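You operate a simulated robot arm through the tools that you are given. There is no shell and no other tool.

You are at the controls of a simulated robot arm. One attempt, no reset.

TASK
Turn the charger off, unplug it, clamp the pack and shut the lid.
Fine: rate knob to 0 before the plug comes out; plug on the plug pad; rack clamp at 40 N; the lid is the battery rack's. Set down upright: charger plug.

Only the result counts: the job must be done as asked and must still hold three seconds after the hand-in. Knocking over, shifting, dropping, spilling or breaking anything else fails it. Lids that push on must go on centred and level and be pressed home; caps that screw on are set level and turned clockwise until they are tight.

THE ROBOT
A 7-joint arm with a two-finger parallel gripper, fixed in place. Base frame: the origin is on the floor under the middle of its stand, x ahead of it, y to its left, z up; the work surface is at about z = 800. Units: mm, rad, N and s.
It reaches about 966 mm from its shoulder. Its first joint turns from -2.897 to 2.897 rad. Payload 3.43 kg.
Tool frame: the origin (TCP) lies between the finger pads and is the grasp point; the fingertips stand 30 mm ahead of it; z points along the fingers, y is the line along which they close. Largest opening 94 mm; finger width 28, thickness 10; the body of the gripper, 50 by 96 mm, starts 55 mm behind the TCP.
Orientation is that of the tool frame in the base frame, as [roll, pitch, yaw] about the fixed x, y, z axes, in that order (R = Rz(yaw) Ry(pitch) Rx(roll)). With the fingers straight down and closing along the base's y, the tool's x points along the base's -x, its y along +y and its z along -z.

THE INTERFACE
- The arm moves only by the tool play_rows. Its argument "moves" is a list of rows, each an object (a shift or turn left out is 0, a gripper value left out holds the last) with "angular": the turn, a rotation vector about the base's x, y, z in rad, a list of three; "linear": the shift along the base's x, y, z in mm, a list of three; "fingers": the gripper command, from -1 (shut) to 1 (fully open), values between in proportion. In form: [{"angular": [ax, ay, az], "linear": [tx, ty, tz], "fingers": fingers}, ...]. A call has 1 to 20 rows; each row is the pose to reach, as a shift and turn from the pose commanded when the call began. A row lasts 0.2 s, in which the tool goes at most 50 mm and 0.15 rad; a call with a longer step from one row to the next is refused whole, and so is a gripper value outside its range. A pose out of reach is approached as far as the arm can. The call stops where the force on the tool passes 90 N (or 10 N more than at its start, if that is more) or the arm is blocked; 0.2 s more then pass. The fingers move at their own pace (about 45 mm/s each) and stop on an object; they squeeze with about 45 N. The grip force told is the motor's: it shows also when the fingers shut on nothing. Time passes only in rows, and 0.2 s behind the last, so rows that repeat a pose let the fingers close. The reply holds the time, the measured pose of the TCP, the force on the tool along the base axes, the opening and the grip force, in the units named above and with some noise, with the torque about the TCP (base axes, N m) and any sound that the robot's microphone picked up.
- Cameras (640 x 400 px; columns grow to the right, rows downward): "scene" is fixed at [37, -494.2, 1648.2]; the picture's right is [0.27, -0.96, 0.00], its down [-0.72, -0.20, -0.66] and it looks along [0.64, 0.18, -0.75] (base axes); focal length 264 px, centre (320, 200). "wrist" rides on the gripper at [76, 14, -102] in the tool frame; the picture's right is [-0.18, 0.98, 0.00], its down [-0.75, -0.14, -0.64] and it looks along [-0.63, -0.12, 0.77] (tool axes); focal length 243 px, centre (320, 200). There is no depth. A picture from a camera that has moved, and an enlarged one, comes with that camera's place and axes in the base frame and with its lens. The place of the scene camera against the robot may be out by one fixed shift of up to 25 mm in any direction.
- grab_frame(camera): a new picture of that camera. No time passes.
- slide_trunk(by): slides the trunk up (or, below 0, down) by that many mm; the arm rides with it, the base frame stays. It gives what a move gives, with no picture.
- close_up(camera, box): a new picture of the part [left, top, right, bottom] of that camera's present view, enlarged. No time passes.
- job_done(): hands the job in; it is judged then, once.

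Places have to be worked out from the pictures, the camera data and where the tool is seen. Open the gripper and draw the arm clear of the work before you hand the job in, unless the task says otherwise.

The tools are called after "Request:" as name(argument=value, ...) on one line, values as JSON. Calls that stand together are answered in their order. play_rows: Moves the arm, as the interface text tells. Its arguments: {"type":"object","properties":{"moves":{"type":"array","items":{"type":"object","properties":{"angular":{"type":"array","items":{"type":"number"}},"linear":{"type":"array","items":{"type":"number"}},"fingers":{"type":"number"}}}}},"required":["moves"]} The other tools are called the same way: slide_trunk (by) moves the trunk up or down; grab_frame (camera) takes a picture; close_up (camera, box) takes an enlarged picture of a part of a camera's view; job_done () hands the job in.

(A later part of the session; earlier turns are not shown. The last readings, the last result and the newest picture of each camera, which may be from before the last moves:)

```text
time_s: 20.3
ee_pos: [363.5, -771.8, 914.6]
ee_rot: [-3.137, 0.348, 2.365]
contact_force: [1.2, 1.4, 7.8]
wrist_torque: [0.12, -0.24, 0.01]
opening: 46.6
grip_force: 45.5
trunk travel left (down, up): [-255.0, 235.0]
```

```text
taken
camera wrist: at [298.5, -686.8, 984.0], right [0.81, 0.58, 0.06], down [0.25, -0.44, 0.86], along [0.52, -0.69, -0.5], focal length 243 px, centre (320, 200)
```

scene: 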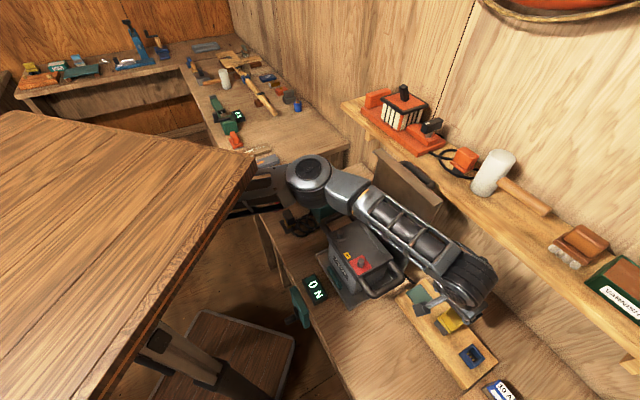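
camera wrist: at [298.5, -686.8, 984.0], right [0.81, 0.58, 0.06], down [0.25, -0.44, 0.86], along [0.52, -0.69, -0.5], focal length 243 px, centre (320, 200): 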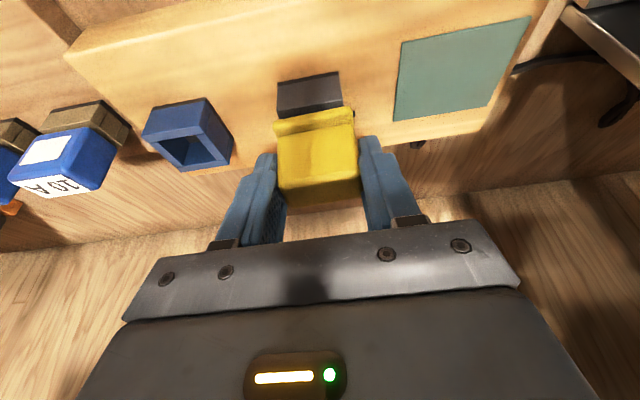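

The plug is held (46.6 mm, 45 N). I pull straight up in small steps and watch the force.

Request:
play_rows(moves=[{"linear": [0, 0, 4], "fingers": -1}, {"linear": [0, 0, 8], "fingers": -1}, {"linear": [0, 0, 12], "fingers": -1}, {"linear": [0, 0, 16], "fingers": -1}, {"linear": [0, 0, 20], "fingers": -1}])

Request:
grab_frame(camera="wrist")

```text
time_s: 21.5
ee_pos: [363.3, -771.6, 930.9]
ee_rot: [-3.138, 0.347, 2.365]
contact_force: [-2.5, -1.2, -2.3]
wrist_torque: [-0.08, 0.18, -0.01]
opening: 45.3
grip_force: 45.5
trunk travel left (down, up): [-255.0, 235.0]
```

```text
taken
camera wrist: at [298.4, -686.8, 1002.3], right [0.81, 0.58, 0.06], down [0.25, -0.44, 0.86], along [0.52, -0.69, -0.51], focal length 243 px, centre (320, 200)
```

wrist: 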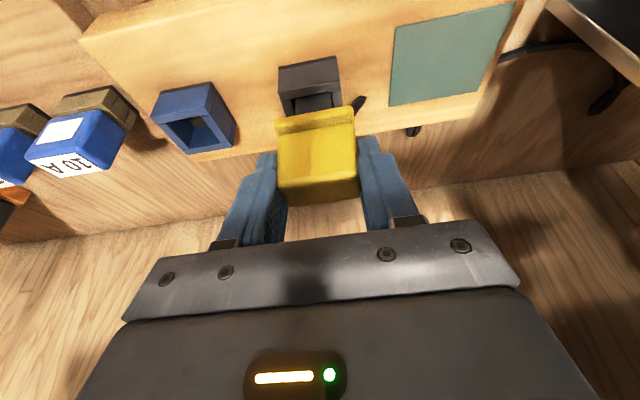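

The plug is coming out of the socket. I lift another 50 mm and look at what hangs below it.

Request:
play_rows(moves=[{"linear": [0, 0, 15], "fingers": -1}, {"linear": [0, 0, 30], "fingers": -1}, {"linear": [0, 0, 45], "fingers": -1}, {"linear": [0, 0, 55], "fingers": -1}, {"linear": [0, 0, 55], "fingers": -1}])

Request:
grab_frame(camera="wrist")

Request:
close_up(camera="scene", box=[390, 240, 510, 340])

Request:
close_up(camera="wrist", box=[250, 40, 410, 220])

```text
time_s: 22.7
ee_pos: [362.6, -772.7, 987.4]
ee_rot: [-3.138, 0.349, 2.367]
contact_force: [-0.4, 0.6, -1.1]
wrist_torque: [0.02, 0.0, 0.0]
opening: 45.2
grip_force: 44.4
trunk travel left (down, up): [-255.0, 235.0]
```

```text
taken
camera wrist: at [297.9, -687.3, 1057.7], right [0.81, 0.58, 0.06], down [0.25, -0.44, 0.86], along [0.52, -0.69, -0.51], focal length 243 px, centre (320, 200)
```

wrist: 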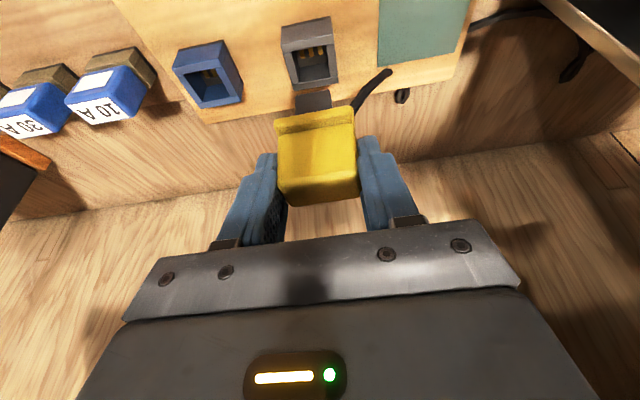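

```text
4.00 times, centred on (450, 290) of scene
camera zoom: at [37.0, -494.2, 1648.2], right [0.27, -0.96, 0.0], down [-0.72, -0.2, -0.66], along [0.64, 0.18, -0.75], focal length 1056 px, centre (-200, -160)
```

zoom: 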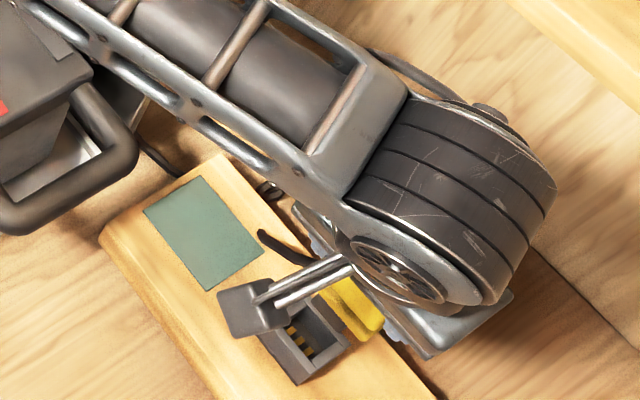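

```text
2.22 times, centred on (330, 130) of wrist
camera zoom: at [297.9, -687.3, 1057.7], right [0.81, 0.58, 0.06], down [0.25, -0.44, 0.86], along [0.52, -0.69, -0.51], focal length 539 px, centre (298, 356)
```

zoom: 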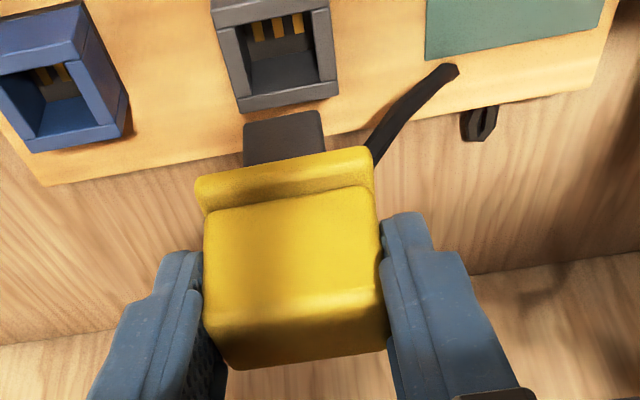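

The plug (74 mm tall with its insert and a short cable stub) hangs freely. The battery's right handle (outer bar near (435,-648,930)) is close to the pad, so I aim slightly away from it, at about (433,-721), moving at this height first.

Request:
play_rows(moves=[{"linear": [16, 14, 0], "fingers": -1}, {"linear": [32, 28, 0], "fingers": -1}, {"linear": [48, 42, 0], "fingers": -1}, {"linear": [64, 56, 0], "fingers": -1}, {"linear": [64, 56, 0], "fingers": -1}])

Request:
grab_frame(camera="wrist")

Request:
grab_frame(camera="scene")

Request:
close_up(camera="scene", box=[370, 210, 510, 310])

```text
time_s: 23.9
ee_pos: [428.0, -717.1, 987.1]
ee_rot: [-3.138, 0.346, 2.366]
contact_force: [-0.1, 0.1, -1.2]
wrist_torque: [0.01, 0.0, 0.0]
opening: 45.2
grip_force: 45.1
trunk travel left (down, up): [-255.0, 235.0]
```

```text
taken
camera wrist: at [362.0, -631.1, 1057.8], right [0.81, 0.58, 0.06], down [0.25, -0.44, 0.86], along [0.52, -0.69, -0.51], focal length 243 px, centre (320, 200)
```

wrist: 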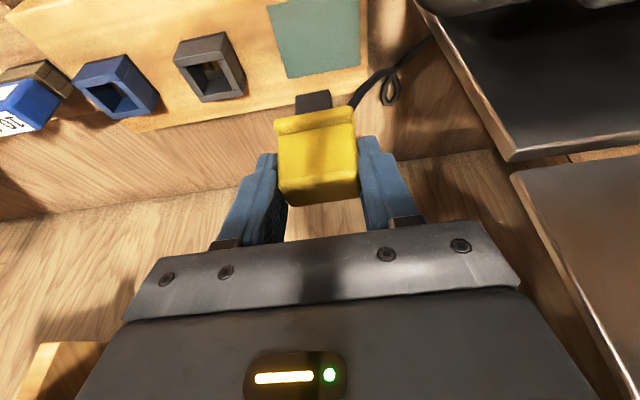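

```text
taken
```

scene: 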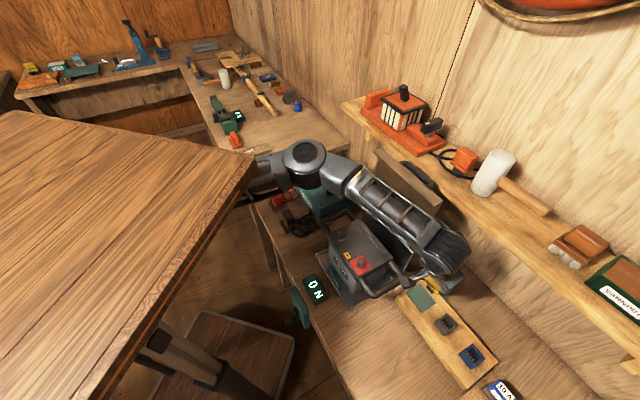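

```text
4.00 times, centred on (440, 260) of scene
camera zoom: at [37.0, -494.2, 1648.2], right [0.27, -0.96, 0.0], down [-0.72, -0.2, -0.66], along [0.64, 0.18, -0.75], focal length 1056 px, centre (-160, -40)
```

zoom: 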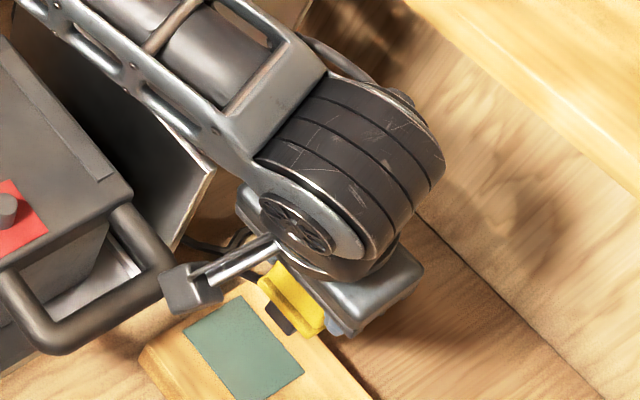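

The lid and handle stay clear of the wrist. I enlarge the wrist view to check the plug's position relative to the pad before lowering.

Request:
close_up(camera="wrist", box=[230, 0, 430, 125])

```text
3.20 times, centred on (330, 62) of wrist
camera zoom: at [362.0, -631.1, 1057.8], right [0.81, 0.58, 0.06], down [0.25, -0.44, 0.86], along [0.52, -0.69, -0.51], focal length 776 px, centre (288, 640)
```

zoom: 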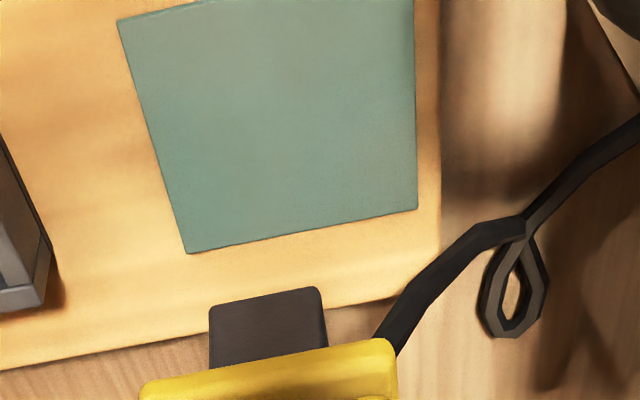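

The pad corners re-compute consistently (centre (435.4,-712.2,834)) and the plug's insert is inside the pad outline. I shift 3 mm towards the pad centre and lower 60 mm.

Request:
play_rows(moves=[{"linear": [2, 2, -15], "fingers": -1}, {"linear": [2, 2, -30], "fingers": -1}, {"linear": [2, 2, -45], "fingers": -1}, {"linear": [2, 2, -60], "fingers": -1}, {"linear": [2, 2, -60], "fingers": -1}])

Request:
grab_frame(camera="wrist")

Request:
close_up(camera="scene", box=[370, 210, 510, 310])

```text
time_s: 25.1
ee_pos: [428.6, -714.3, 925.5]
ee_rot: [-3.137, 0.348, 2.365]
contact_force: [0.3, 0.5, -1.3]
wrist_torque: [0.03, -0.04, 0.0]
opening: 45.2
grip_force: 44.8
trunk travel left (down, up): [-255.0, 235.0]
```

```text
taken
camera wrist: at [364.1, -628.7, 997.1], right [0.81, 0.58, 0.06], down [0.25, -0.44, 0.86], along [0.52, -0.69, -0.5], focal length 243 px, centre (320, 200)
```

wrist: 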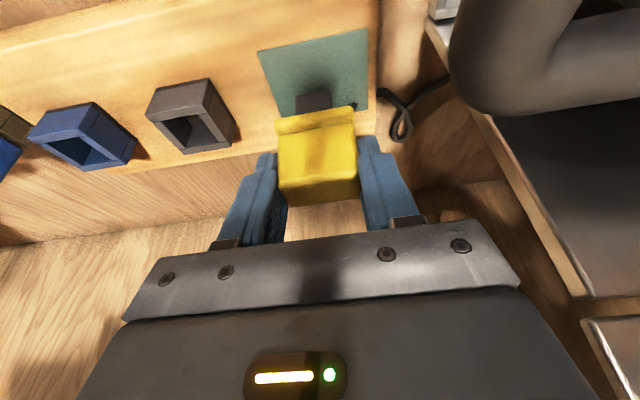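

```text
4.00 times, centred on (440, 260) of scene
camera zoom: at [37.0, -494.2, 1648.2], right [0.27, -0.96, 0.0], down [-0.72, -0.2, -0.66], along [0.64, 0.18, -0.75], focal length 1056 px, centre (-160, -40)
```

zoom: 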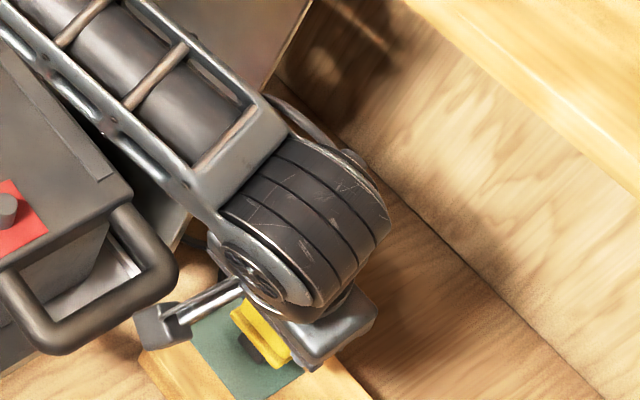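

The insert is above the pad, clear of the handle. I lower 8 mm more in small steps and read the force.

Request:
play_rows(moves=[{"linear": [0, 0, -2], "fingers": -1}, {"linear": [0, 0, -4], "fingers": -1}, {"linear": [0, 0, -6], "fingers": -1}, {"linear": [0, 0, -8], "fingers": -1}, {"linear": [0, 0, -8], "fingers": -1}])

Request:
close_up(camera="wrist", box=[240, 20, 440, 145])

```text
time_s: 26.3
ee_pos: [429.6, -713.5, 919.0]
ee_rot: [-3.137, 0.349, 2.364]
contact_force: [0.0, 0.0, -0.7]
wrist_torque: [-0.01, -0.01, 0.01]
opening: 45.3
grip_force: 44.6
trunk travel left (down, up): [-255.0, 235.0]
```

```text
3.20 times, centred on (340, 82) of wrist
camera zoom: at [364.5, -628.9, 989.4], right [0.81, 0.58, 0.06], down [0.25, -0.44, 0.86], along [0.52, -0.69, -0.5], focal length 776 px, centre (256, 576)
```

zoom: 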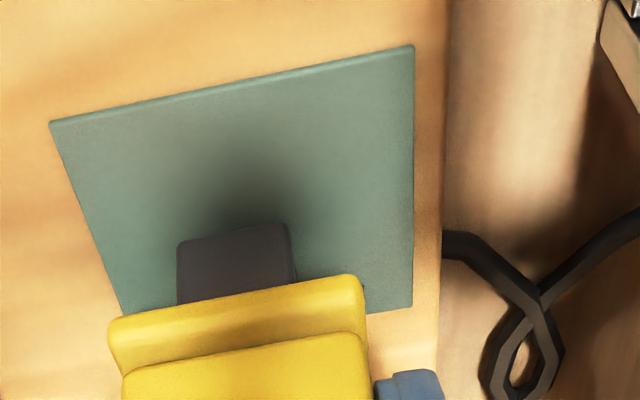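

No contact yet; the shadow shows a small gap. I lower 3 mm more.

Request:
play_rows(moves=[{"linear": [0, 0, -1], "fingers": -1}, {"linear": [0, 0, -2], "fingers": -1}, {"linear": [0, 0, -3], "fingers": -1}, {"linear": [0, 0, -3], "fingers": -1}])

Request:
close_up(camera="wrist", box=[240, 20, 440, 145])

```text
time_s: 27.3
ee_pos: [430.2, -713.1, 916.0]
ee_rot: [-3.139, 0.35, 2.365]
contact_force: [-0.6, -0.4, -0.7]
wrist_torque: [0.01, -0.02, -0.04]
opening: 45.0
grip_force: 44.9
trunk travel left (down, up): [-255.0, 235.0]
```

```text
3.20 times, centred on (340, 82) of wrist
camera zoom: at [364.6, -629.3, 986.1], right [0.81, 0.58, 0.06], down [0.25, -0.44, 0.86], along [0.52, -0.69, -0.51], focal length 776 px, centre (256, 576)
```

zoom: 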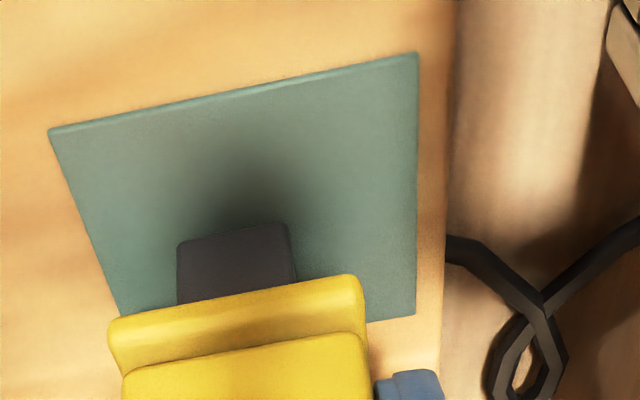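

Still hanging free. I go on in 1 mm steps.

Request:
play_rows(moves=[{"linear": [0, 0, -1], "fingers": -1}, {"linear": [0, 0, -2], "fingers": -1}, {"linear": [0, 0, -2], "fingers": -1}])

```text
time_s: 28.1
ee_pos: [430.1, -714.6, 913.3]
ee_rot: [-3.136, 0.348, 2.365]
contact_force: [-0.1, 0.1, -0.3]
wrist_torque: [0.02, 0.01, 0.01]
opening: 45.6
grip_force: 45.1
trunk travel left (down, up): [-255.0, 235.0]
```

Request:
play_rows(moves=[{"linear": [0, 0, -1], "fingers": -1}, {"linear": [0, 0, -2], "fingers": -1}, {"linear": [0, 0, -2], "fingers": -1}])

Request:
close_up(camera="wrist", box=[240, 20, 440, 145])

```text
time_s: 28.9
ee_pos: [429.4, -714.4, 912.6]
ee_rot: [-3.137, 0.35, 2.366]
contact_force: [-0.1, 1.4, 2.8]
wrist_torque: [0.05, -0.05, 0.0]
opening: 45.3
grip_force: 45.4
trunk travel left (down, up): [-255.0, 235.0]
```

```text
3.20 times, centred on (340, 82) of wrist
camera zoom: at [364.5, -629.2, 982.6], right [0.81, 0.58, 0.06], down [0.25, -0.44, 0.86], along [0.52, -0.69, -0.5], focal length 776 px, centre (256, 576)
```

zoom: 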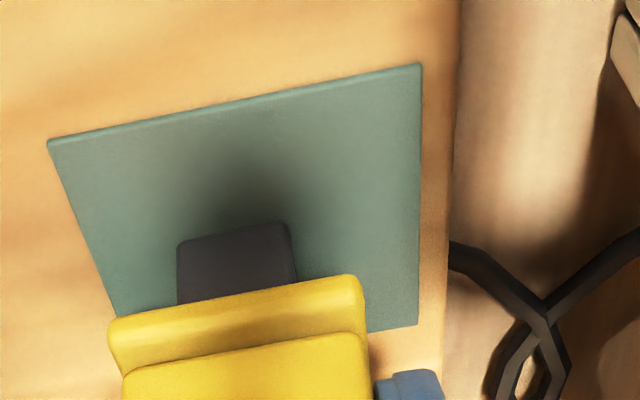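

Contact begins (vertical force +2.8 N). I press about 1 mm further to seat it flat.

Request:
play_rows(moves=[{"linear": [0, 0, -0.6], "fingers": -1}, {"linear": [0, 0, -1.2], "fingers": -1}, {"linear": [0, 0, -1.2], "fingers": -1}])

```text
time_s: 29.7
ee_pos: [431.1, -713.9, 911.6]
ee_rot: [-3.138, 0.352, 2.365]
contact_force: [0.1, 5.1, 15.9]
wrist_torque: [0.26, -0.3, 0.02]
opening: 45.3
grip_force: 44.7
trunk travel left (down, up): [-255.0, 235.0]
```

Seated with 16 N. I ease up 0.8 mm, then open the fingers just to ~58 mm.

Request:
play_rows(moves=[{"linear": [0, 0, 0.8], "fingers": -1}, {"linear": [0, 0, 0.8], "fingers": -1}, {"linear": [0, 0, 0.8], "fingers": 0.1}, {"linear": [0, 0, 0.8], "fingers": 0.23}, {"linear": [0, 0, 0.8], "fingers": 0.23}])

Request:
grab_frame(camera="wrist")

```text
time_s: 30.9
ee_pos: [428.2, -714.1, 911.0]
ee_rot: [-3.138, 0.347, 2.363]
contact_force: [0.1, 0.6, 1.9]
wrist_torque: [0.01, -0.03, 0.01]
opening: 57.9
grip_force: 0.1
trunk travel left (down, up): [-255.0, 235.0]
```

```text
taken
camera wrist: at [364.0, -629.1, 981.4], right [0.81, 0.58, 0.06], down [0.25, -0.44, 0.86], along [0.52, -0.69, -0.51], focal length 243 px, centre (320, 200)
```

wrist: 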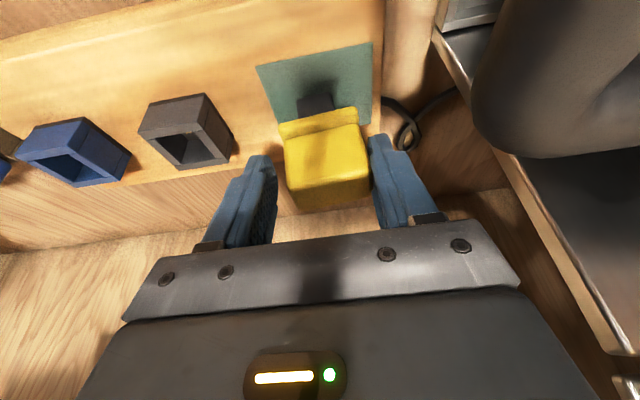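

The plug stands on the pad between the open fingers, a little closer to the right finger. I check it enlarged before rising.

Request:
close_up(camera="wrist", box=[230, 60, 430, 220])

Request:
close_up(camera="scene", box=[390, 250, 470, 310])

```text
2.50 times, centred on (330, 140) of wrist
camera zoom: at [364.0, -629.1, 981.4], right [0.81, 0.58, 0.06], down [0.25, -0.44, 0.86], along [0.52, -0.69, -0.51], focal length 606 px, centre (295, 350)
```

zoom: 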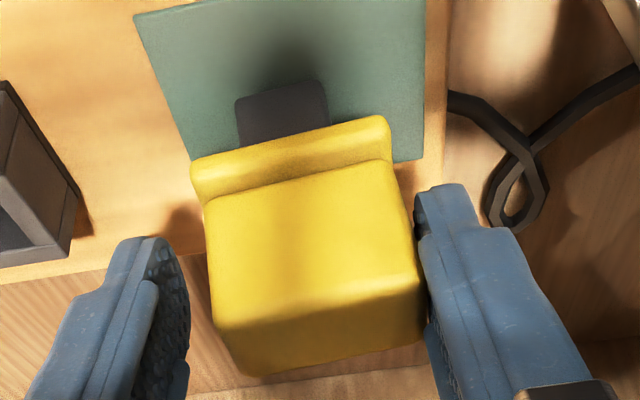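

```text
6.67 times, centred on (430, 280) of scene
camera zoom: at [37.0, -494.2, 1648.2], right [0.27, -0.96, 0.0], down [-0.72, -0.2, -0.66], along [0.64, 0.18, -0.75], focal length 1760 px, centre (-413, -333)
```

zoom: 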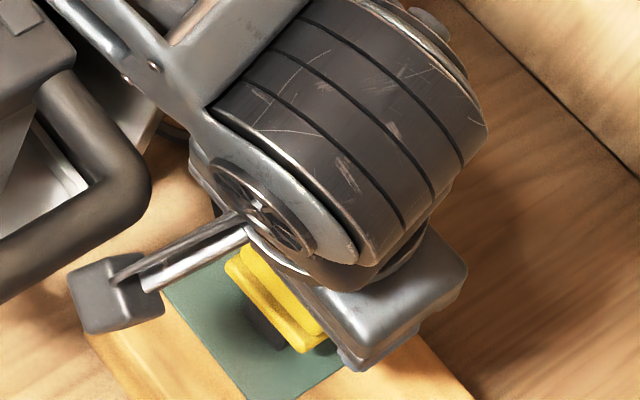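

The plug may still be settling after release, so I let a little time pass at the same pose and look again.

Request:
play_rows(moves=[{"fingers": 0.23}, {"fingers": 0.23}, {"fingers": 0.23}])

Request:
close_up(camera="wrist", box=[230, 60, 430, 220])

```text
time_s: 31.7
ee_pos: [430.2, -715.9, 911.3]
ee_rot: [-3.139, 0.349, 2.364]
contact_force: [0.3, -0.4, 1.0]
wrist_torque: [0.0, 0.0, 0.01]
opening: 57.8
grip_force: 0.1
trunk travel left (down, up): [-255.0, 235.0]
```

```text
2.50 times, centred on (330, 140) of wrist
camera zoom: at [364.3, -629.2, 982.0], right [0.81, 0.58, 0.06], down [0.25, -0.44, 0.86], along [0.52, -0.69, -0.51], focal length 606 px, centre (295, 350)
```

zoom: 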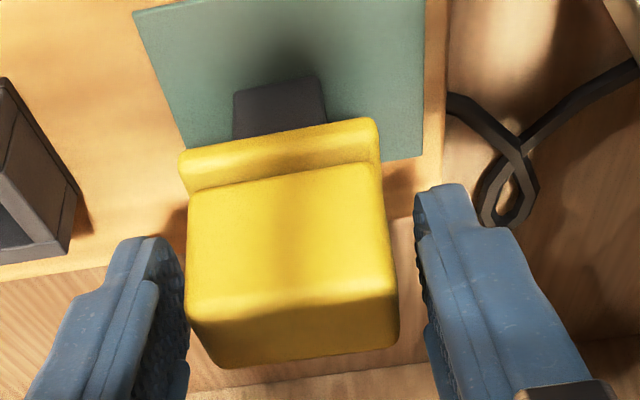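

It is rocking slightly and has moved to mid/left; I wait a bit more for it to settle.

Request:
play_rows(moves=[{"fingers": 0.23}, {"fingers": 0.23}, {"fingers": 0.23}, {"fingers": 0.23}, {"fingers": 0.23}])

Request:
close_up(camera="wrist", box=[230, 60, 430, 220])

```text
time_s: 32.9
ee_pos: [428.8, -713.8, 910.3]
ee_rot: [-3.137, 0.35, 2.365]
contact_force: [0.2, -0.1, 0.4]
wrist_torque: [0.0, 0.01, -0.01]
opening: 57.8
grip_force: 0.1
trunk travel left (down, up): [-255.0, 235.0]
```

```text
2.50 times, centred on (330, 140) of wrist
camera zoom: at [364.3, -629.2, 982.0], right [0.81, 0.58, 0.06], down [0.25, -0.44, 0.86], along [0.52, -0.69, -0.5], focal length 606 px, centre (295, 350)
```

zoom: 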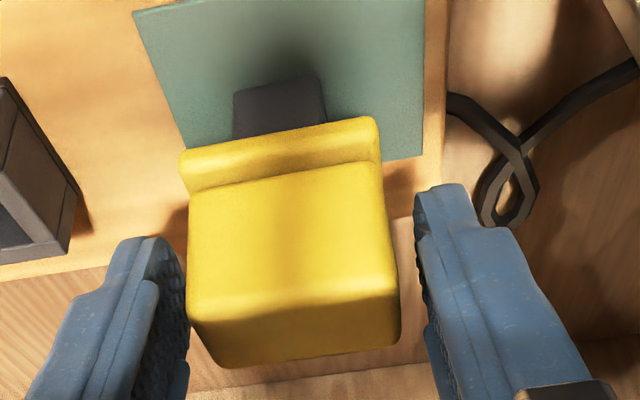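

It is settled and upright on the pad. I shift 3 mm to centre the fingers around it and rise straight up.

Request:
play_rows(moves=[{"linear": [-2.1, -2.1, 0], "fingers": 0.23}, {"linear": [-2.1, -2.1, 10], "fingers": 0.26}, {"linear": [-2.1, -2.1, 30], "fingers": 0.26}, {"linear": [-2.1, -2.1, 60], "fingers": 0.26}, {"linear": [-2.1, -2.1, 100], "fingers": 0.26}, {"linear": [-2.1, -2.1, 100], "fingers": 0.26}])

Request:
grab_frame(camera="wrist")

Request:
close_up(camera="scene", box=[370, 250, 470, 320])

```text
time_s: 34.3
ee_pos: [427.2, -717.3, 1010.3]
ee_rot: [-3.139, 0.347, 2.363]
contact_force: [0.5, 0.3, -0.2]
wrist_torque: [0.02, 0.0, 0.01]
opening: 59.2
grip_force: 0.1
trunk travel left (down, up): [-255.0, 235.0]
```

```text
taken
camera wrist: at [362.2, -631.4, 1081.7], right [0.81, 0.58, 0.06], down [0.25, -0.44, 0.86], along [0.52, -0.69, -0.51], focal length 243 px, centre (320, 200)
```

wrist: 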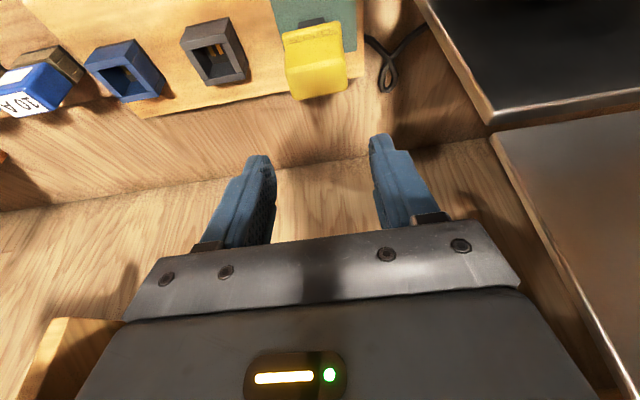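

```text
5.71 times, centred on (420, 285) of scene
camera zoom: at [37.0, -494.2, 1648.2], right [0.27, -0.96, 0.0], down [-0.72, -0.2, -0.66], along [0.64, 0.18, -0.75], focal length 1508 px, centre (-251, -286)
```

zoom: 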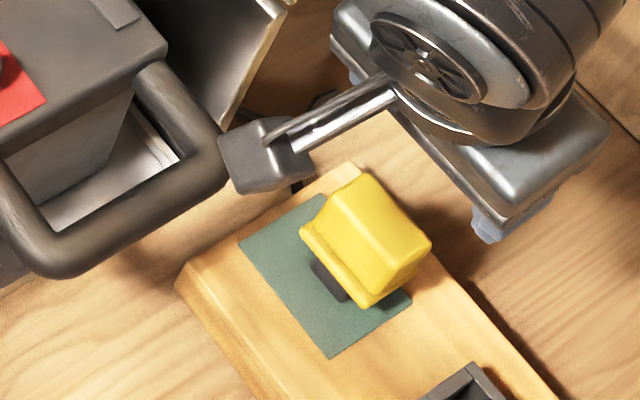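

The plug stands upright on its pad. Next the clamp: I study the crank on the front edge with strong enlargements from the scene camera.

Request:
close_up(camera="scene", box=[270, 270, 350, 335])

Request:
close_up(camera="scene", box=[280, 285, 320, 335])

Request:
grab_frame(camera="scene")

```text
6.15 times, centred on (310, 302) of scene
camera zoom: at [37.0, -494.2, 1648.2], right [0.27, -0.96, 0.0], down [-0.72, -0.2, -0.66], along [0.64, 0.18, -0.75], focal length 1624 px, centre (382, -431)
```

zoom: 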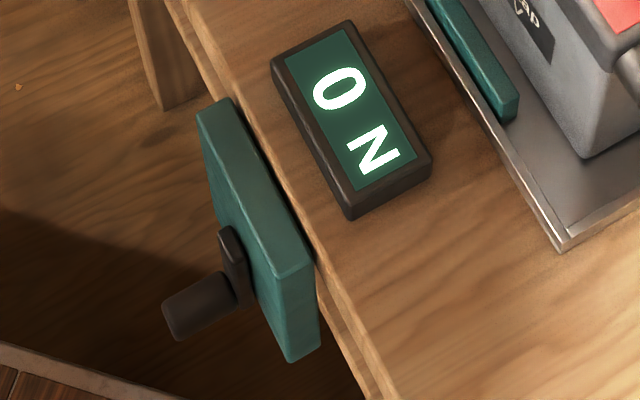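

```text
8.00 times, centred on (300, 310) of scene
camera zoom: at [37.0, -494.2, 1648.2], right [0.27, -0.96, 0.0], down [-0.72, -0.2, -0.66], along [0.64, 0.18, -0.75], focal length 2112 px, centre (480, -680)
```

zoom: 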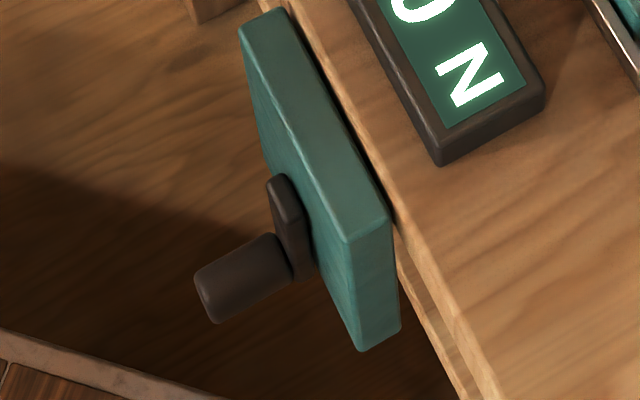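

```text
taken
```

scene: 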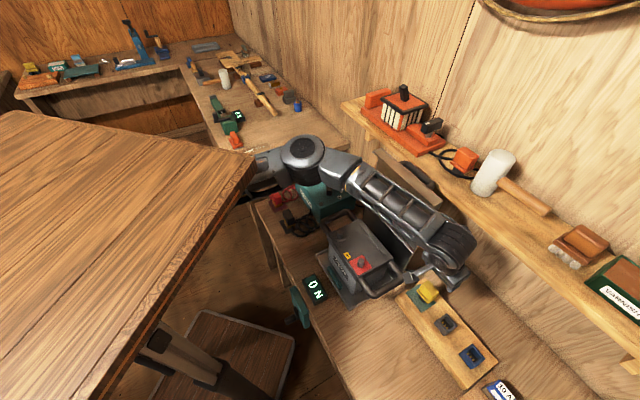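

The crank hangs with its handle down (handle around (310,-320,663), hub ~40 mm above), below the bench top. I bring the hand back in front of the rack, undo the tilt, and hover above the crank.

Request:
play_rows(moves=[{"linear": [-10, 15, 45]}, {"linear": [-30, 45, 80]}, {"linear": [-55, 85, 98], "angular": [0.05, 0.05, 0]}, {"linear": [-75, 125, 110], "angular": [0.1, 0.1, 0]}, {"linear": [-92, 170, 118], "angular": [0.15, 0.15, 0]}, {"linear": [-102, 215, 115], "angular": [0.2, 0.2, 0]}, {"linear": [-110, 260, 105], "angular": [0.247, 0.247, 0]}, {"linear": [-116, 305, 90], "angular": [0.247, 0.247, 0]}, {"linear": [-122, 345, 65], "angular": [0.247, 0.247, 0]}, {"linear": [-126, 378, 35], "angular": [0.247, 0.247, 0]}, {"linear": [-128, 402, 5], "angular": [0.247, 0.247, 0]}, {"linear": [-128, 402, 5], "angular": [0.247, 0.247, 0]}])

Request:
grab_frame(camera="wrist")

Request:
grab_frame(camera="scene")

```text
refused: row 2 steps farther than a row can; nothing moved
```

```text
taken
camera wrist: at [362.2, -631.4, 1081.7], right [0.81, 0.58, 0.06], down [0.25, -0.44, 0.86], along [0.52, -0.69, -0.51], focal length 243 px, centre (320, 200)
```

wrist: 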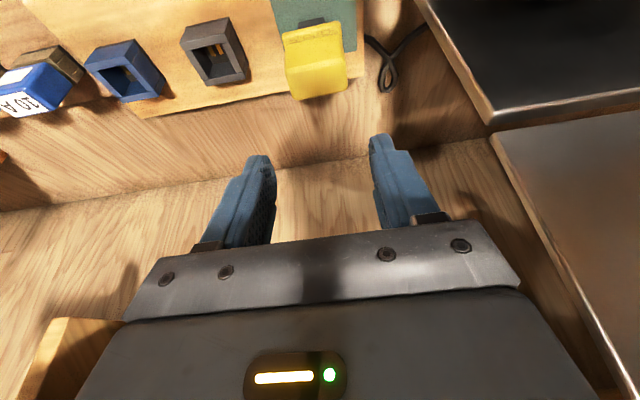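

```text
taken
```

scene: 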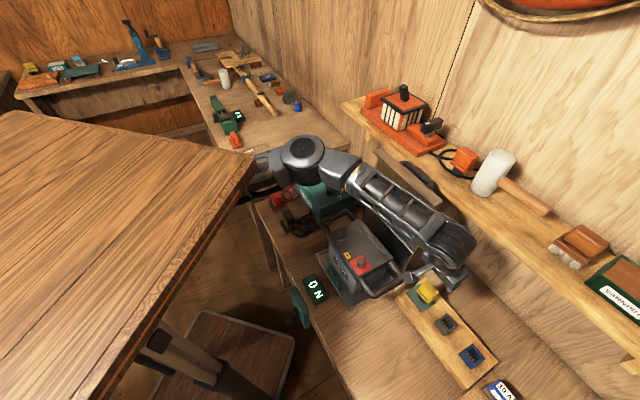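

One step was slightly too long; I resend with smaller steps.

Request:
play_rows(moves=[{"linear": [-10, 15, 40]}, {"linear": [-28, 42, 72]}, {"linear": [-50, 78, 92], "angular": [0.05, 0.05, 0]}, {"linear": [-70, 118, 104], "angular": [0.1, 0.1, 0]}, {"linear": [-87, 161, 112], "angular": [0.15, 0.15, 0]}, {"linear": [-98, 205, 112], "angular": [0.2, 0.2, 0]}, {"linear": [-107, 249, 104], "angular": [0.247, 0.247, 0]}, {"linear": [-114, 293, 90], "angular": [0.247, 0.247, 0]}, {"linear": [-120, 333, 66], "angular": [0.247, 0.247, 0]}, {"linear": [-124, 368, 36], "angular": [0.247, 0.247, 0]}, {"linear": [-126, 395, 5], "angular": [0.247, 0.247, 0]}, {"linear": [-126, 395, 5], "angular": [0.247, 0.247, 0]}])

Request:
grab_frame(camera="wrist")

Request:
grab_frame(camera="scene")

```text
time_s: 36.9
ee_pos: [299.6, -322.2, 1015.0]
ee_rot: [-3.141, -0.002, 2.363]
contact_force: [0.6, 0.1, 0.4]
wrist_torque: [0.02, 0.01, -0.02]
opening: 59.1
grip_force: 0.1
trunk travel left (down, up): [-255.0, 235.0]
```

```text
taken
camera wrist: at [256.8, -257.9, 1118.1], right [0.82, 0.57, 0.0], down [0.44, -0.63, 0.64], along [0.37, -0.53, -0.77], focal length 243 px, centre (320, 200)
```

wrist: 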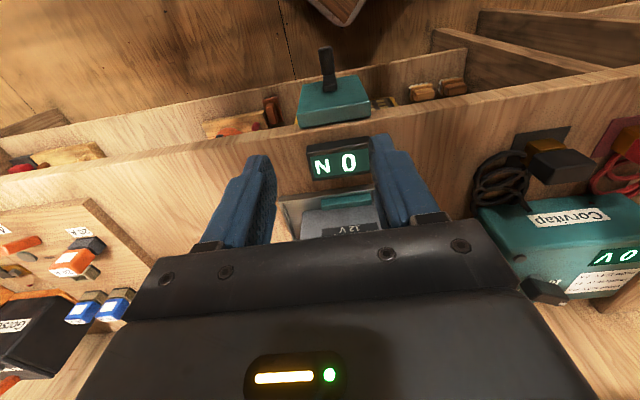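

```text
taken
```

scene: 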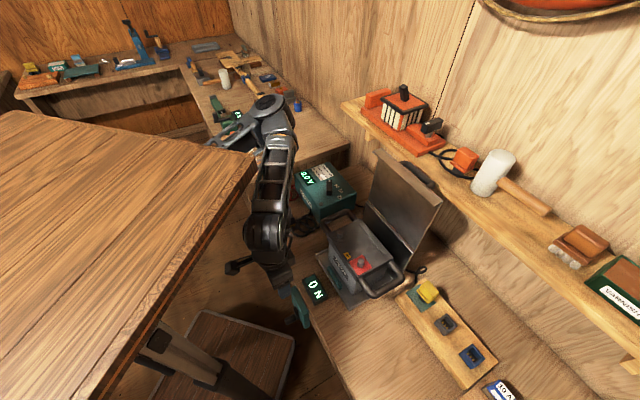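

The crank is right below the hand. I enlarge it in the wrist view to fix hub, handle and block.

Request:
close_up(camera="wrist", box=[270, 20, 400, 150])

Request:
close_up(camera="scene", box=[250, 250, 350, 335])

```text
3.08 times, centred on (335, 85) of wrist
camera zoom: at [256.8, -257.9, 1118.1], right [0.82, 0.57, 0.0], down [0.44, -0.63, 0.64], along [0.37, -0.53, -0.77], focal length 746 px, centre (274, 554)
```

zoom: 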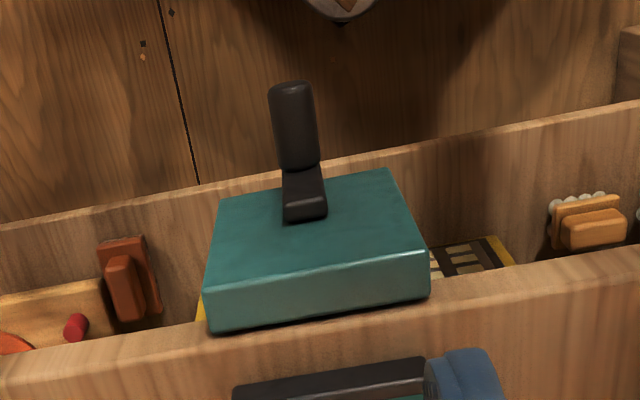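

```text
4.71 times, centred on (300, 292) of scene
camera zoom: at [37.0, -494.2, 1648.2], right [0.27, -0.96, 0.0], down [-0.72, -0.2, -0.66], along [0.64, 0.18, -0.75], focal length 1242 px, centre (414, -235)
```

zoom: 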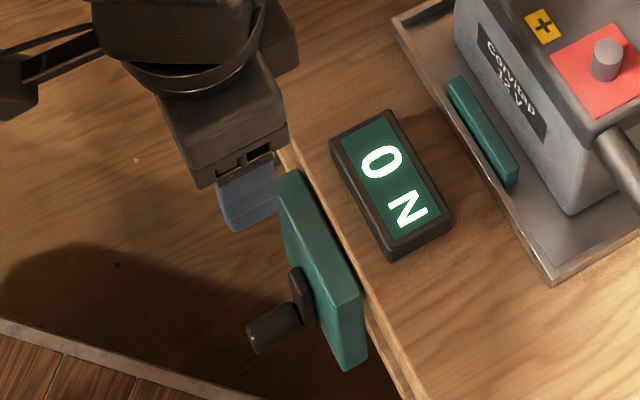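

Block centre ≈(336,-341), face z 645–790; crank handle axis ≈ z 663 from (325,-331) to (300,-306), hub above it. I raise the trunk 100 mm to keep the elbow high, then go down over the handle.

Request:
slide_trunk(by=100)

```text
time_s: 38.2
ee_pos: [300.4, -322.2, 1116.2]
ee_rot: [3.141, -0.003, 2.363]
contact_force: [-0.1, -0.9, 0.8]
wrist_torque: [0.0, -0.02, 0.03]
opening: 59.3
grip_force: 0.1
trunk travel left (down, up): [-355.0, 135.0]
```

Request:
play_rows(moves=[{"linear": [3, 2, -45], "fingers": 0.3}, {"linear": [6, 4, -90], "fingers": 0.3}, {"linear": [10, 6.2, -135], "fingers": 0.3}, {"linear": [10, 6.2, -180], "fingers": 0.3}, {"linear": [10, 6.2, -225], "fingers": 0.3}, {"linear": [10, 6.2, -270], "fingers": 0.3}, {"linear": [10, 6.2, -315], "fingers": 0.3}, {"linear": [10, 6.2, -350], "fingers": 0.3}, {"linear": [10, 6.2, -350], "fingers": 0.3}])

Request:
grab_frame(camera="wrist")

Request:
grab_frame(camera="scene")

Request:
close_up(camera="scene", box=[250, 250, 350, 335])

```text
time_s: 40.2
ee_pos: [311.5, -315.6, 764.4]
ee_rot: [-3.141, 0.0, 2.364]
contact_force: [-0.3, 1.0, 0.8]
wrist_torque: [0.02, 0.03, 0.03]
opening: 61.3
grip_force: 0.1
trunk travel left (down, up): [-355.0, 135.0]
```

```text
taken
camera wrist: at [267.4, -252.0, 867.4], right [0.82, 0.57, 0.0], down [0.44, -0.63, 0.64], along [0.37, -0.53, -0.77], focal length 243 px, centre (320, 200)
```

wrist: 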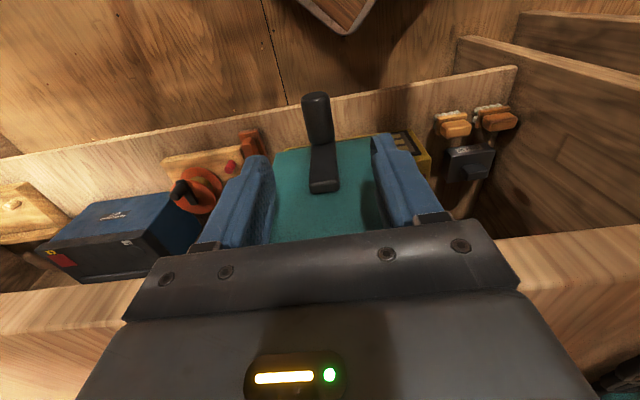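

```text
taken
```

scene: 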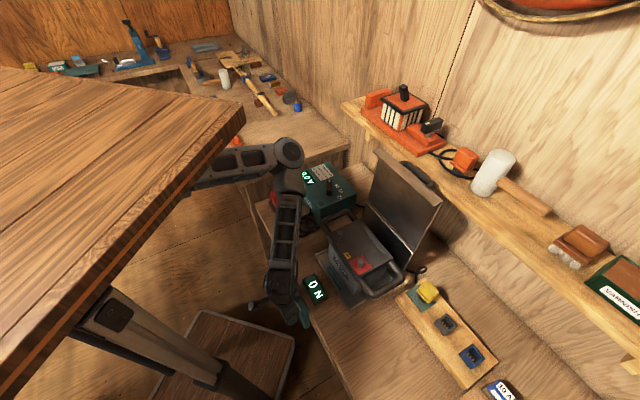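

```text
4.71 times, centred on (300, 292) of scene
camera zoom: at [37.0, -494.2, 1648.2], right [0.27, -0.96, 0.0], down [-0.72, -0.2, -0.66], along [0.64, 0.18, -0.75], focal length 1242 px, centre (414, -235)
```

zoom: 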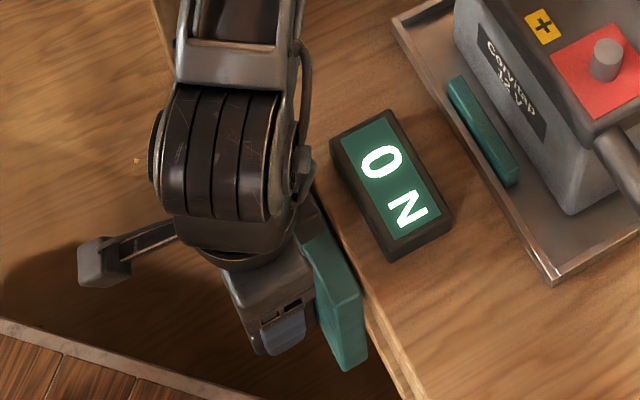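

The hand is over the crank and the "0 N" display stays visible to the scene camera. I enlarge the wrist view for the crank's exact geometry.

Request:
close_up(camera="wrist", box=[250, 80, 410, 210])

```text
3.08 times, centred on (330, 145) of wrist
camera zoom: at [267.4, -252.0, 867.4], right [0.82, 0.57, 0.0], down [0.44, -0.63, 0.64], along [0.37, -0.53, -0.77], focal length 746 px, centre (289, 369)
```

zoom: 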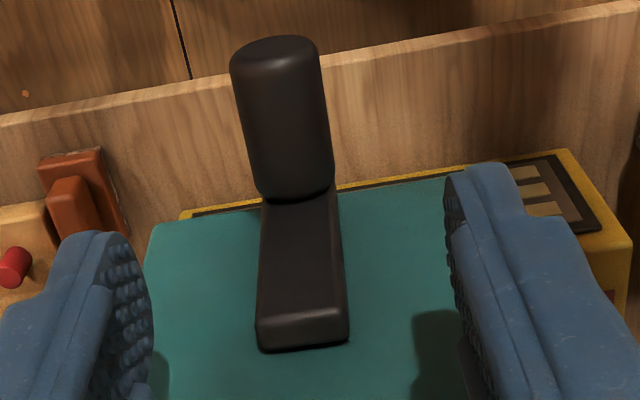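

Handle axis ≈ z 665, rod ⌀≈23 mm, hub at about z 718 (radius ≈53 mm). I lower to TCP z≈667 and close on the handle.

Request:
play_rows(moves=[{"linear": [-0.5, -0.5, -30], "fingers": 0.3}, {"linear": [-0.8, -0.8, -60], "fingers": 0.3}, {"linear": [-0.8, -0.8, -85], "fingers": 0.3}, {"linear": [-0.8, -0.8, -97], "fingers": 0.3}, {"linear": [-0.8, -0.8, -97], "fingers": 0.3}])

Request:
grab_frame(camera="wrist")

```text
time_s: 40.7
ee_pos: [310.0, -315.3, 735.4]
ee_rot: [-3.142, 0.003, 2.364]
contact_force: [5.6, 14.5, 28.5]
wrist_torque: [-1.56, -0.37, 0.45]
opening: 61.1
grip_force: 0.0
trunk travel left (down, up): [-355.0, 135.0]
stopped in row 2: the force on the tool passed its limit at 127 N (the readings are from after the stop); the commanded pose is now the measured one
```

```text
taken
camera wrist: at [265.8, -251.3, 837.4], right [0.82, 0.57, 0.0], down [0.44, -0.63, 0.64], along [0.37, -0.53, -0.76], focal length 243 px, centre (320, 200)
```

wrist: 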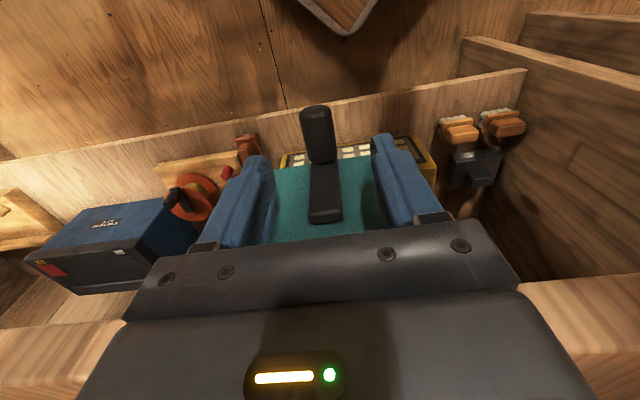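

The hand's body touched the clamp block's top edge (reading 127 N, stopped; force now off-axis toward the block). I back up, tilt the tool outward by 0.25 rad and shift ~8 mm toward the robot so the body clears the block.

Request:
play_rows(moves=[{"linear": [-2, 2, 15], "fingers": 0.3}, {"linear": [-5.4, 4.7, 30], "fingers": 0.3}, {"linear": [-5.4, 4.7, 30], "angular": [-0.06, -0.06, 0], "fingers": 0.3}, {"linear": [-5.4, 4.7, 30], "angular": [-0.12, -0.12, 0], "fingers": 0.3}, {"linear": [-5.4, 4.7, 30], "angular": [-0.177, -0.177, 0], "fingers": 0.3}, {"linear": [-5.4, 4.7, 30], "angular": [-0.177, -0.177, 0], "fingers": 0.3}])

Request:
grab_frame(camera="wrist")

Request:
close_up(camera="scene", box=[250, 250, 350, 335])

```text
time_s: 42.1
ee_pos: [304.9, -311.5, 764.3]
ee_rot: [-3.14, 0.255, 2.366]
contact_force: [0.0, 0.0, -0.3]
wrist_torque: [0.0, 0.02, 0.02]
opening: 61.1
grip_force: 0.0
trunk travel left (down, up): [-355.0, 135.0]
```

```text
taken
camera wrist: at [244.7, -231.5, 843.4], right [0.82, 0.58, 0.04], down [0.31, -0.5, 0.81], along [0.49, -0.65, -0.58], focal length 243 px, centre (320, 200)
```

wrist: 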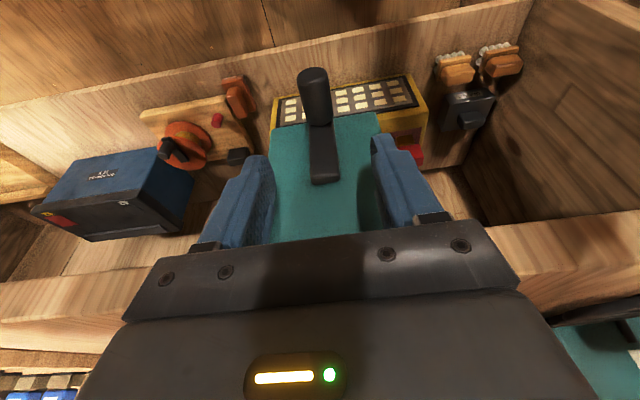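

```text
4.71 times, centred on (300, 292) of scene
camera zoom: at [37.0, -494.2, 1648.2], right [0.27, -0.96, 0.0], down [-0.72, -0.2, -0.66], along [0.64, 0.18, -0.75], focal length 1242 px, centre (414, -235)
```

zoom: 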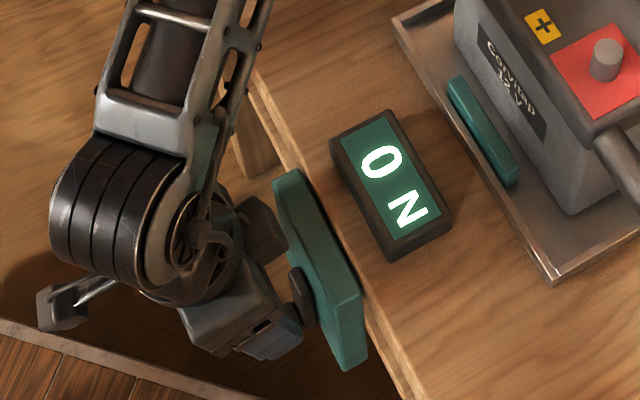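

The hand now clears the block. I check the handle position in an enlarged view from this pose.

Request:
close_up(camera="wrist", box=[250, 50, 410, 200])

```text
2.67 times, centred on (330, 125) of wrist
camera zoom: at [244.7, -231.5, 843.4], right [0.82, 0.58, 0.04], down [0.31, -0.5, 0.81], along [0.49, -0.65, -0.58], focal length 647 px, centre (293, 400)
```

zoom: 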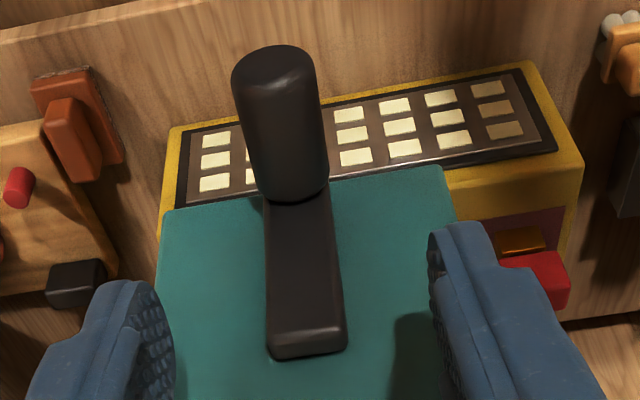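

The handle axis re-computes to along-bench offset -4 mm at z≈665, matching the tool line. I go down to TCP z≈667 and close.

Request:
play_rows(moves=[{"linear": [0.2, 0.2, -30], "fingers": 0.3}, {"linear": [0.2, 0.2, -60], "fingers": 0.3}, {"linear": [0.2, 0.2, -85], "fingers": 0.3}, {"linear": [0.2, 0.2, -97], "fingers": 0.3}, {"linear": [0.2, 0.2, -97], "fingers": 0.3}])

Request:
grab_frame(camera="wrist")

```text
time_s: 43.3
ee_pos: [306.6, -312.5, 664.9]
ee_rot: [-3.139, 0.254, 2.362]
contact_force: [0.5, -0.7, -0.5]
wrist_torque: [0.01, -0.02, 0.01]
opening: 61.1
grip_force: 0.1
trunk travel left (down, up): [-355.0, 135.0]
```

```text
taken
camera wrist: at [245.2, -231.7, 746.1], right [0.82, 0.57, 0.04], down [0.31, -0.5, 0.81], along [0.49, -0.65, -0.58], focal length 243 px, centre (320, 200)
```

wrist: 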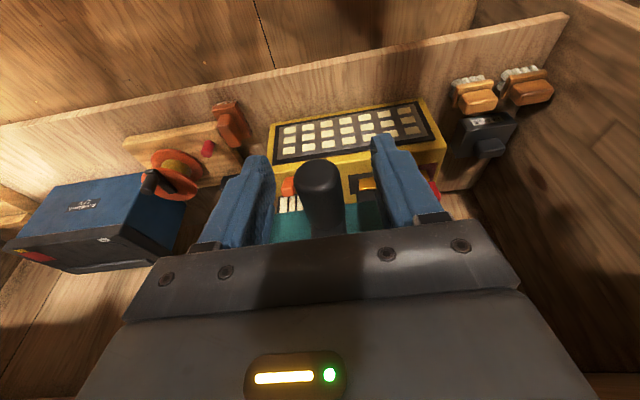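

The handle sits exactly between the fingers; I close on it.

Request:
play_rows(moves=[{"fingers": -1}, {"fingers": -1}, {"fingers": -1}, {"fingers": -1}])

Request:
grab_frame(camera="wrist")

Request:
close_up(camera="scene", box=[250, 250, 350, 335])

```text
time_s: 44.3
ee_pos: [305.2, -312.2, 665.4]
ee_rot: [-3.138, 0.253, 2.363]
contact_force: [-0.9, -0.4, -1.6]
wrist_torque: [0.08, 0.02, -0.29]
opening: 27.9
grip_force: 45.2
trunk travel left (down, up): [-355.0, 135.0]
```

```text
taken
camera wrist: at [245.1, -231.7, 746.2], right [0.82, 0.57, 0.04], down [0.31, -0.5, 0.81], along [0.49, -0.65, -0.58], focal length 243 px, centre (320, 200)
```

wrist: 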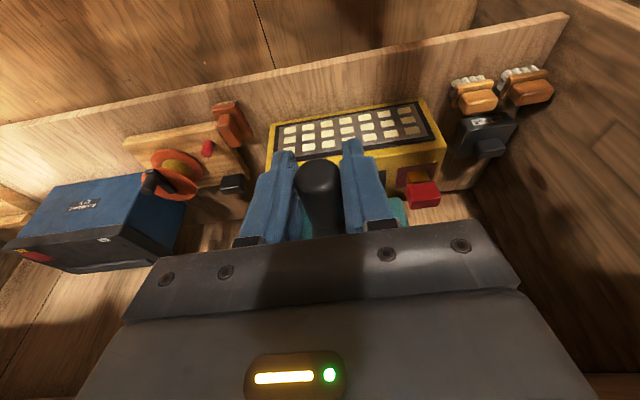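

```text
4.71 times, centred on (300, 292) of scene
camera zoom: at [37.0, -494.2, 1648.2], right [0.27, -0.96, 0.0], down [-0.72, -0.2, -0.66], along [0.64, 0.18, -0.75], focal length 1242 px, centre (414, -235)
```

zoom: 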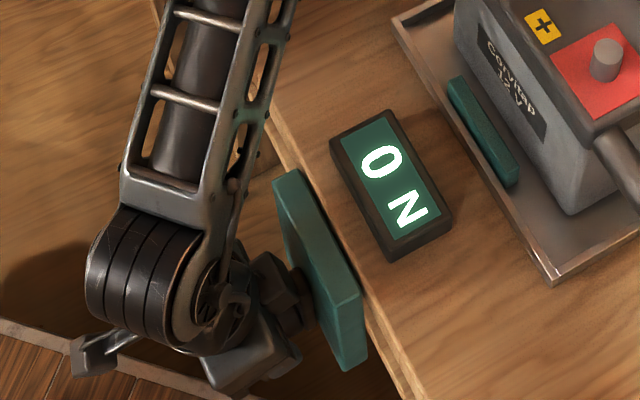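

Grip is firm (27.9 mm). I turn the crank clockwise (seen from the robot): handle from the bottom toward +along, first 20° on a 55 mm circle, then read forces and display.

Request:
play_rows(moves=[{"linear": [3.4, 3.4, 0.2], "fingers": -1}, {"linear": [6.75, 6.75, 0.8], "fingers": -1}, {"linear": [10.05, 10.05, 1.9], "fingers": -1}, {"linear": [13.3, 13.3, 3.3], "fingers": -1}, {"linear": [13.3, 13.3, 3.3], "fingers": -1}])

Request:
close_up(camera="scene", box=[250, 250, 350, 335])

```text
time_s: 45.5
ee_pos: [318.3, -298.1, 668.2]
ee_rot: [-3.14, 0.256, 2.365]
contact_force: [-2.1, -8.9, -1.6]
wrist_torque: [0.33, -0.23, -0.33]
opening: 28.1
grip_force: 45.0
trunk travel left (down, up): [-355.0, 135.0]
```

```text
4.71 times, centred on (300, 292) of scene
camera zoom: at [37.0, -494.2, 1648.2], right [0.27, -0.96, 0.0], down [-0.72, -0.2, -0.66], along [0.64, 0.18, -0.75], focal length 1242 px, centre (414, -235)
```

zoom: 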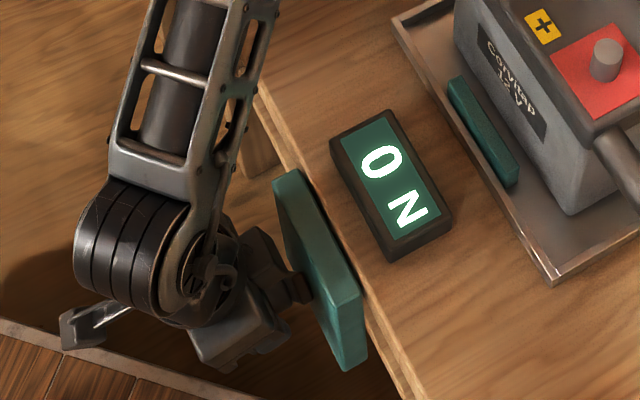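

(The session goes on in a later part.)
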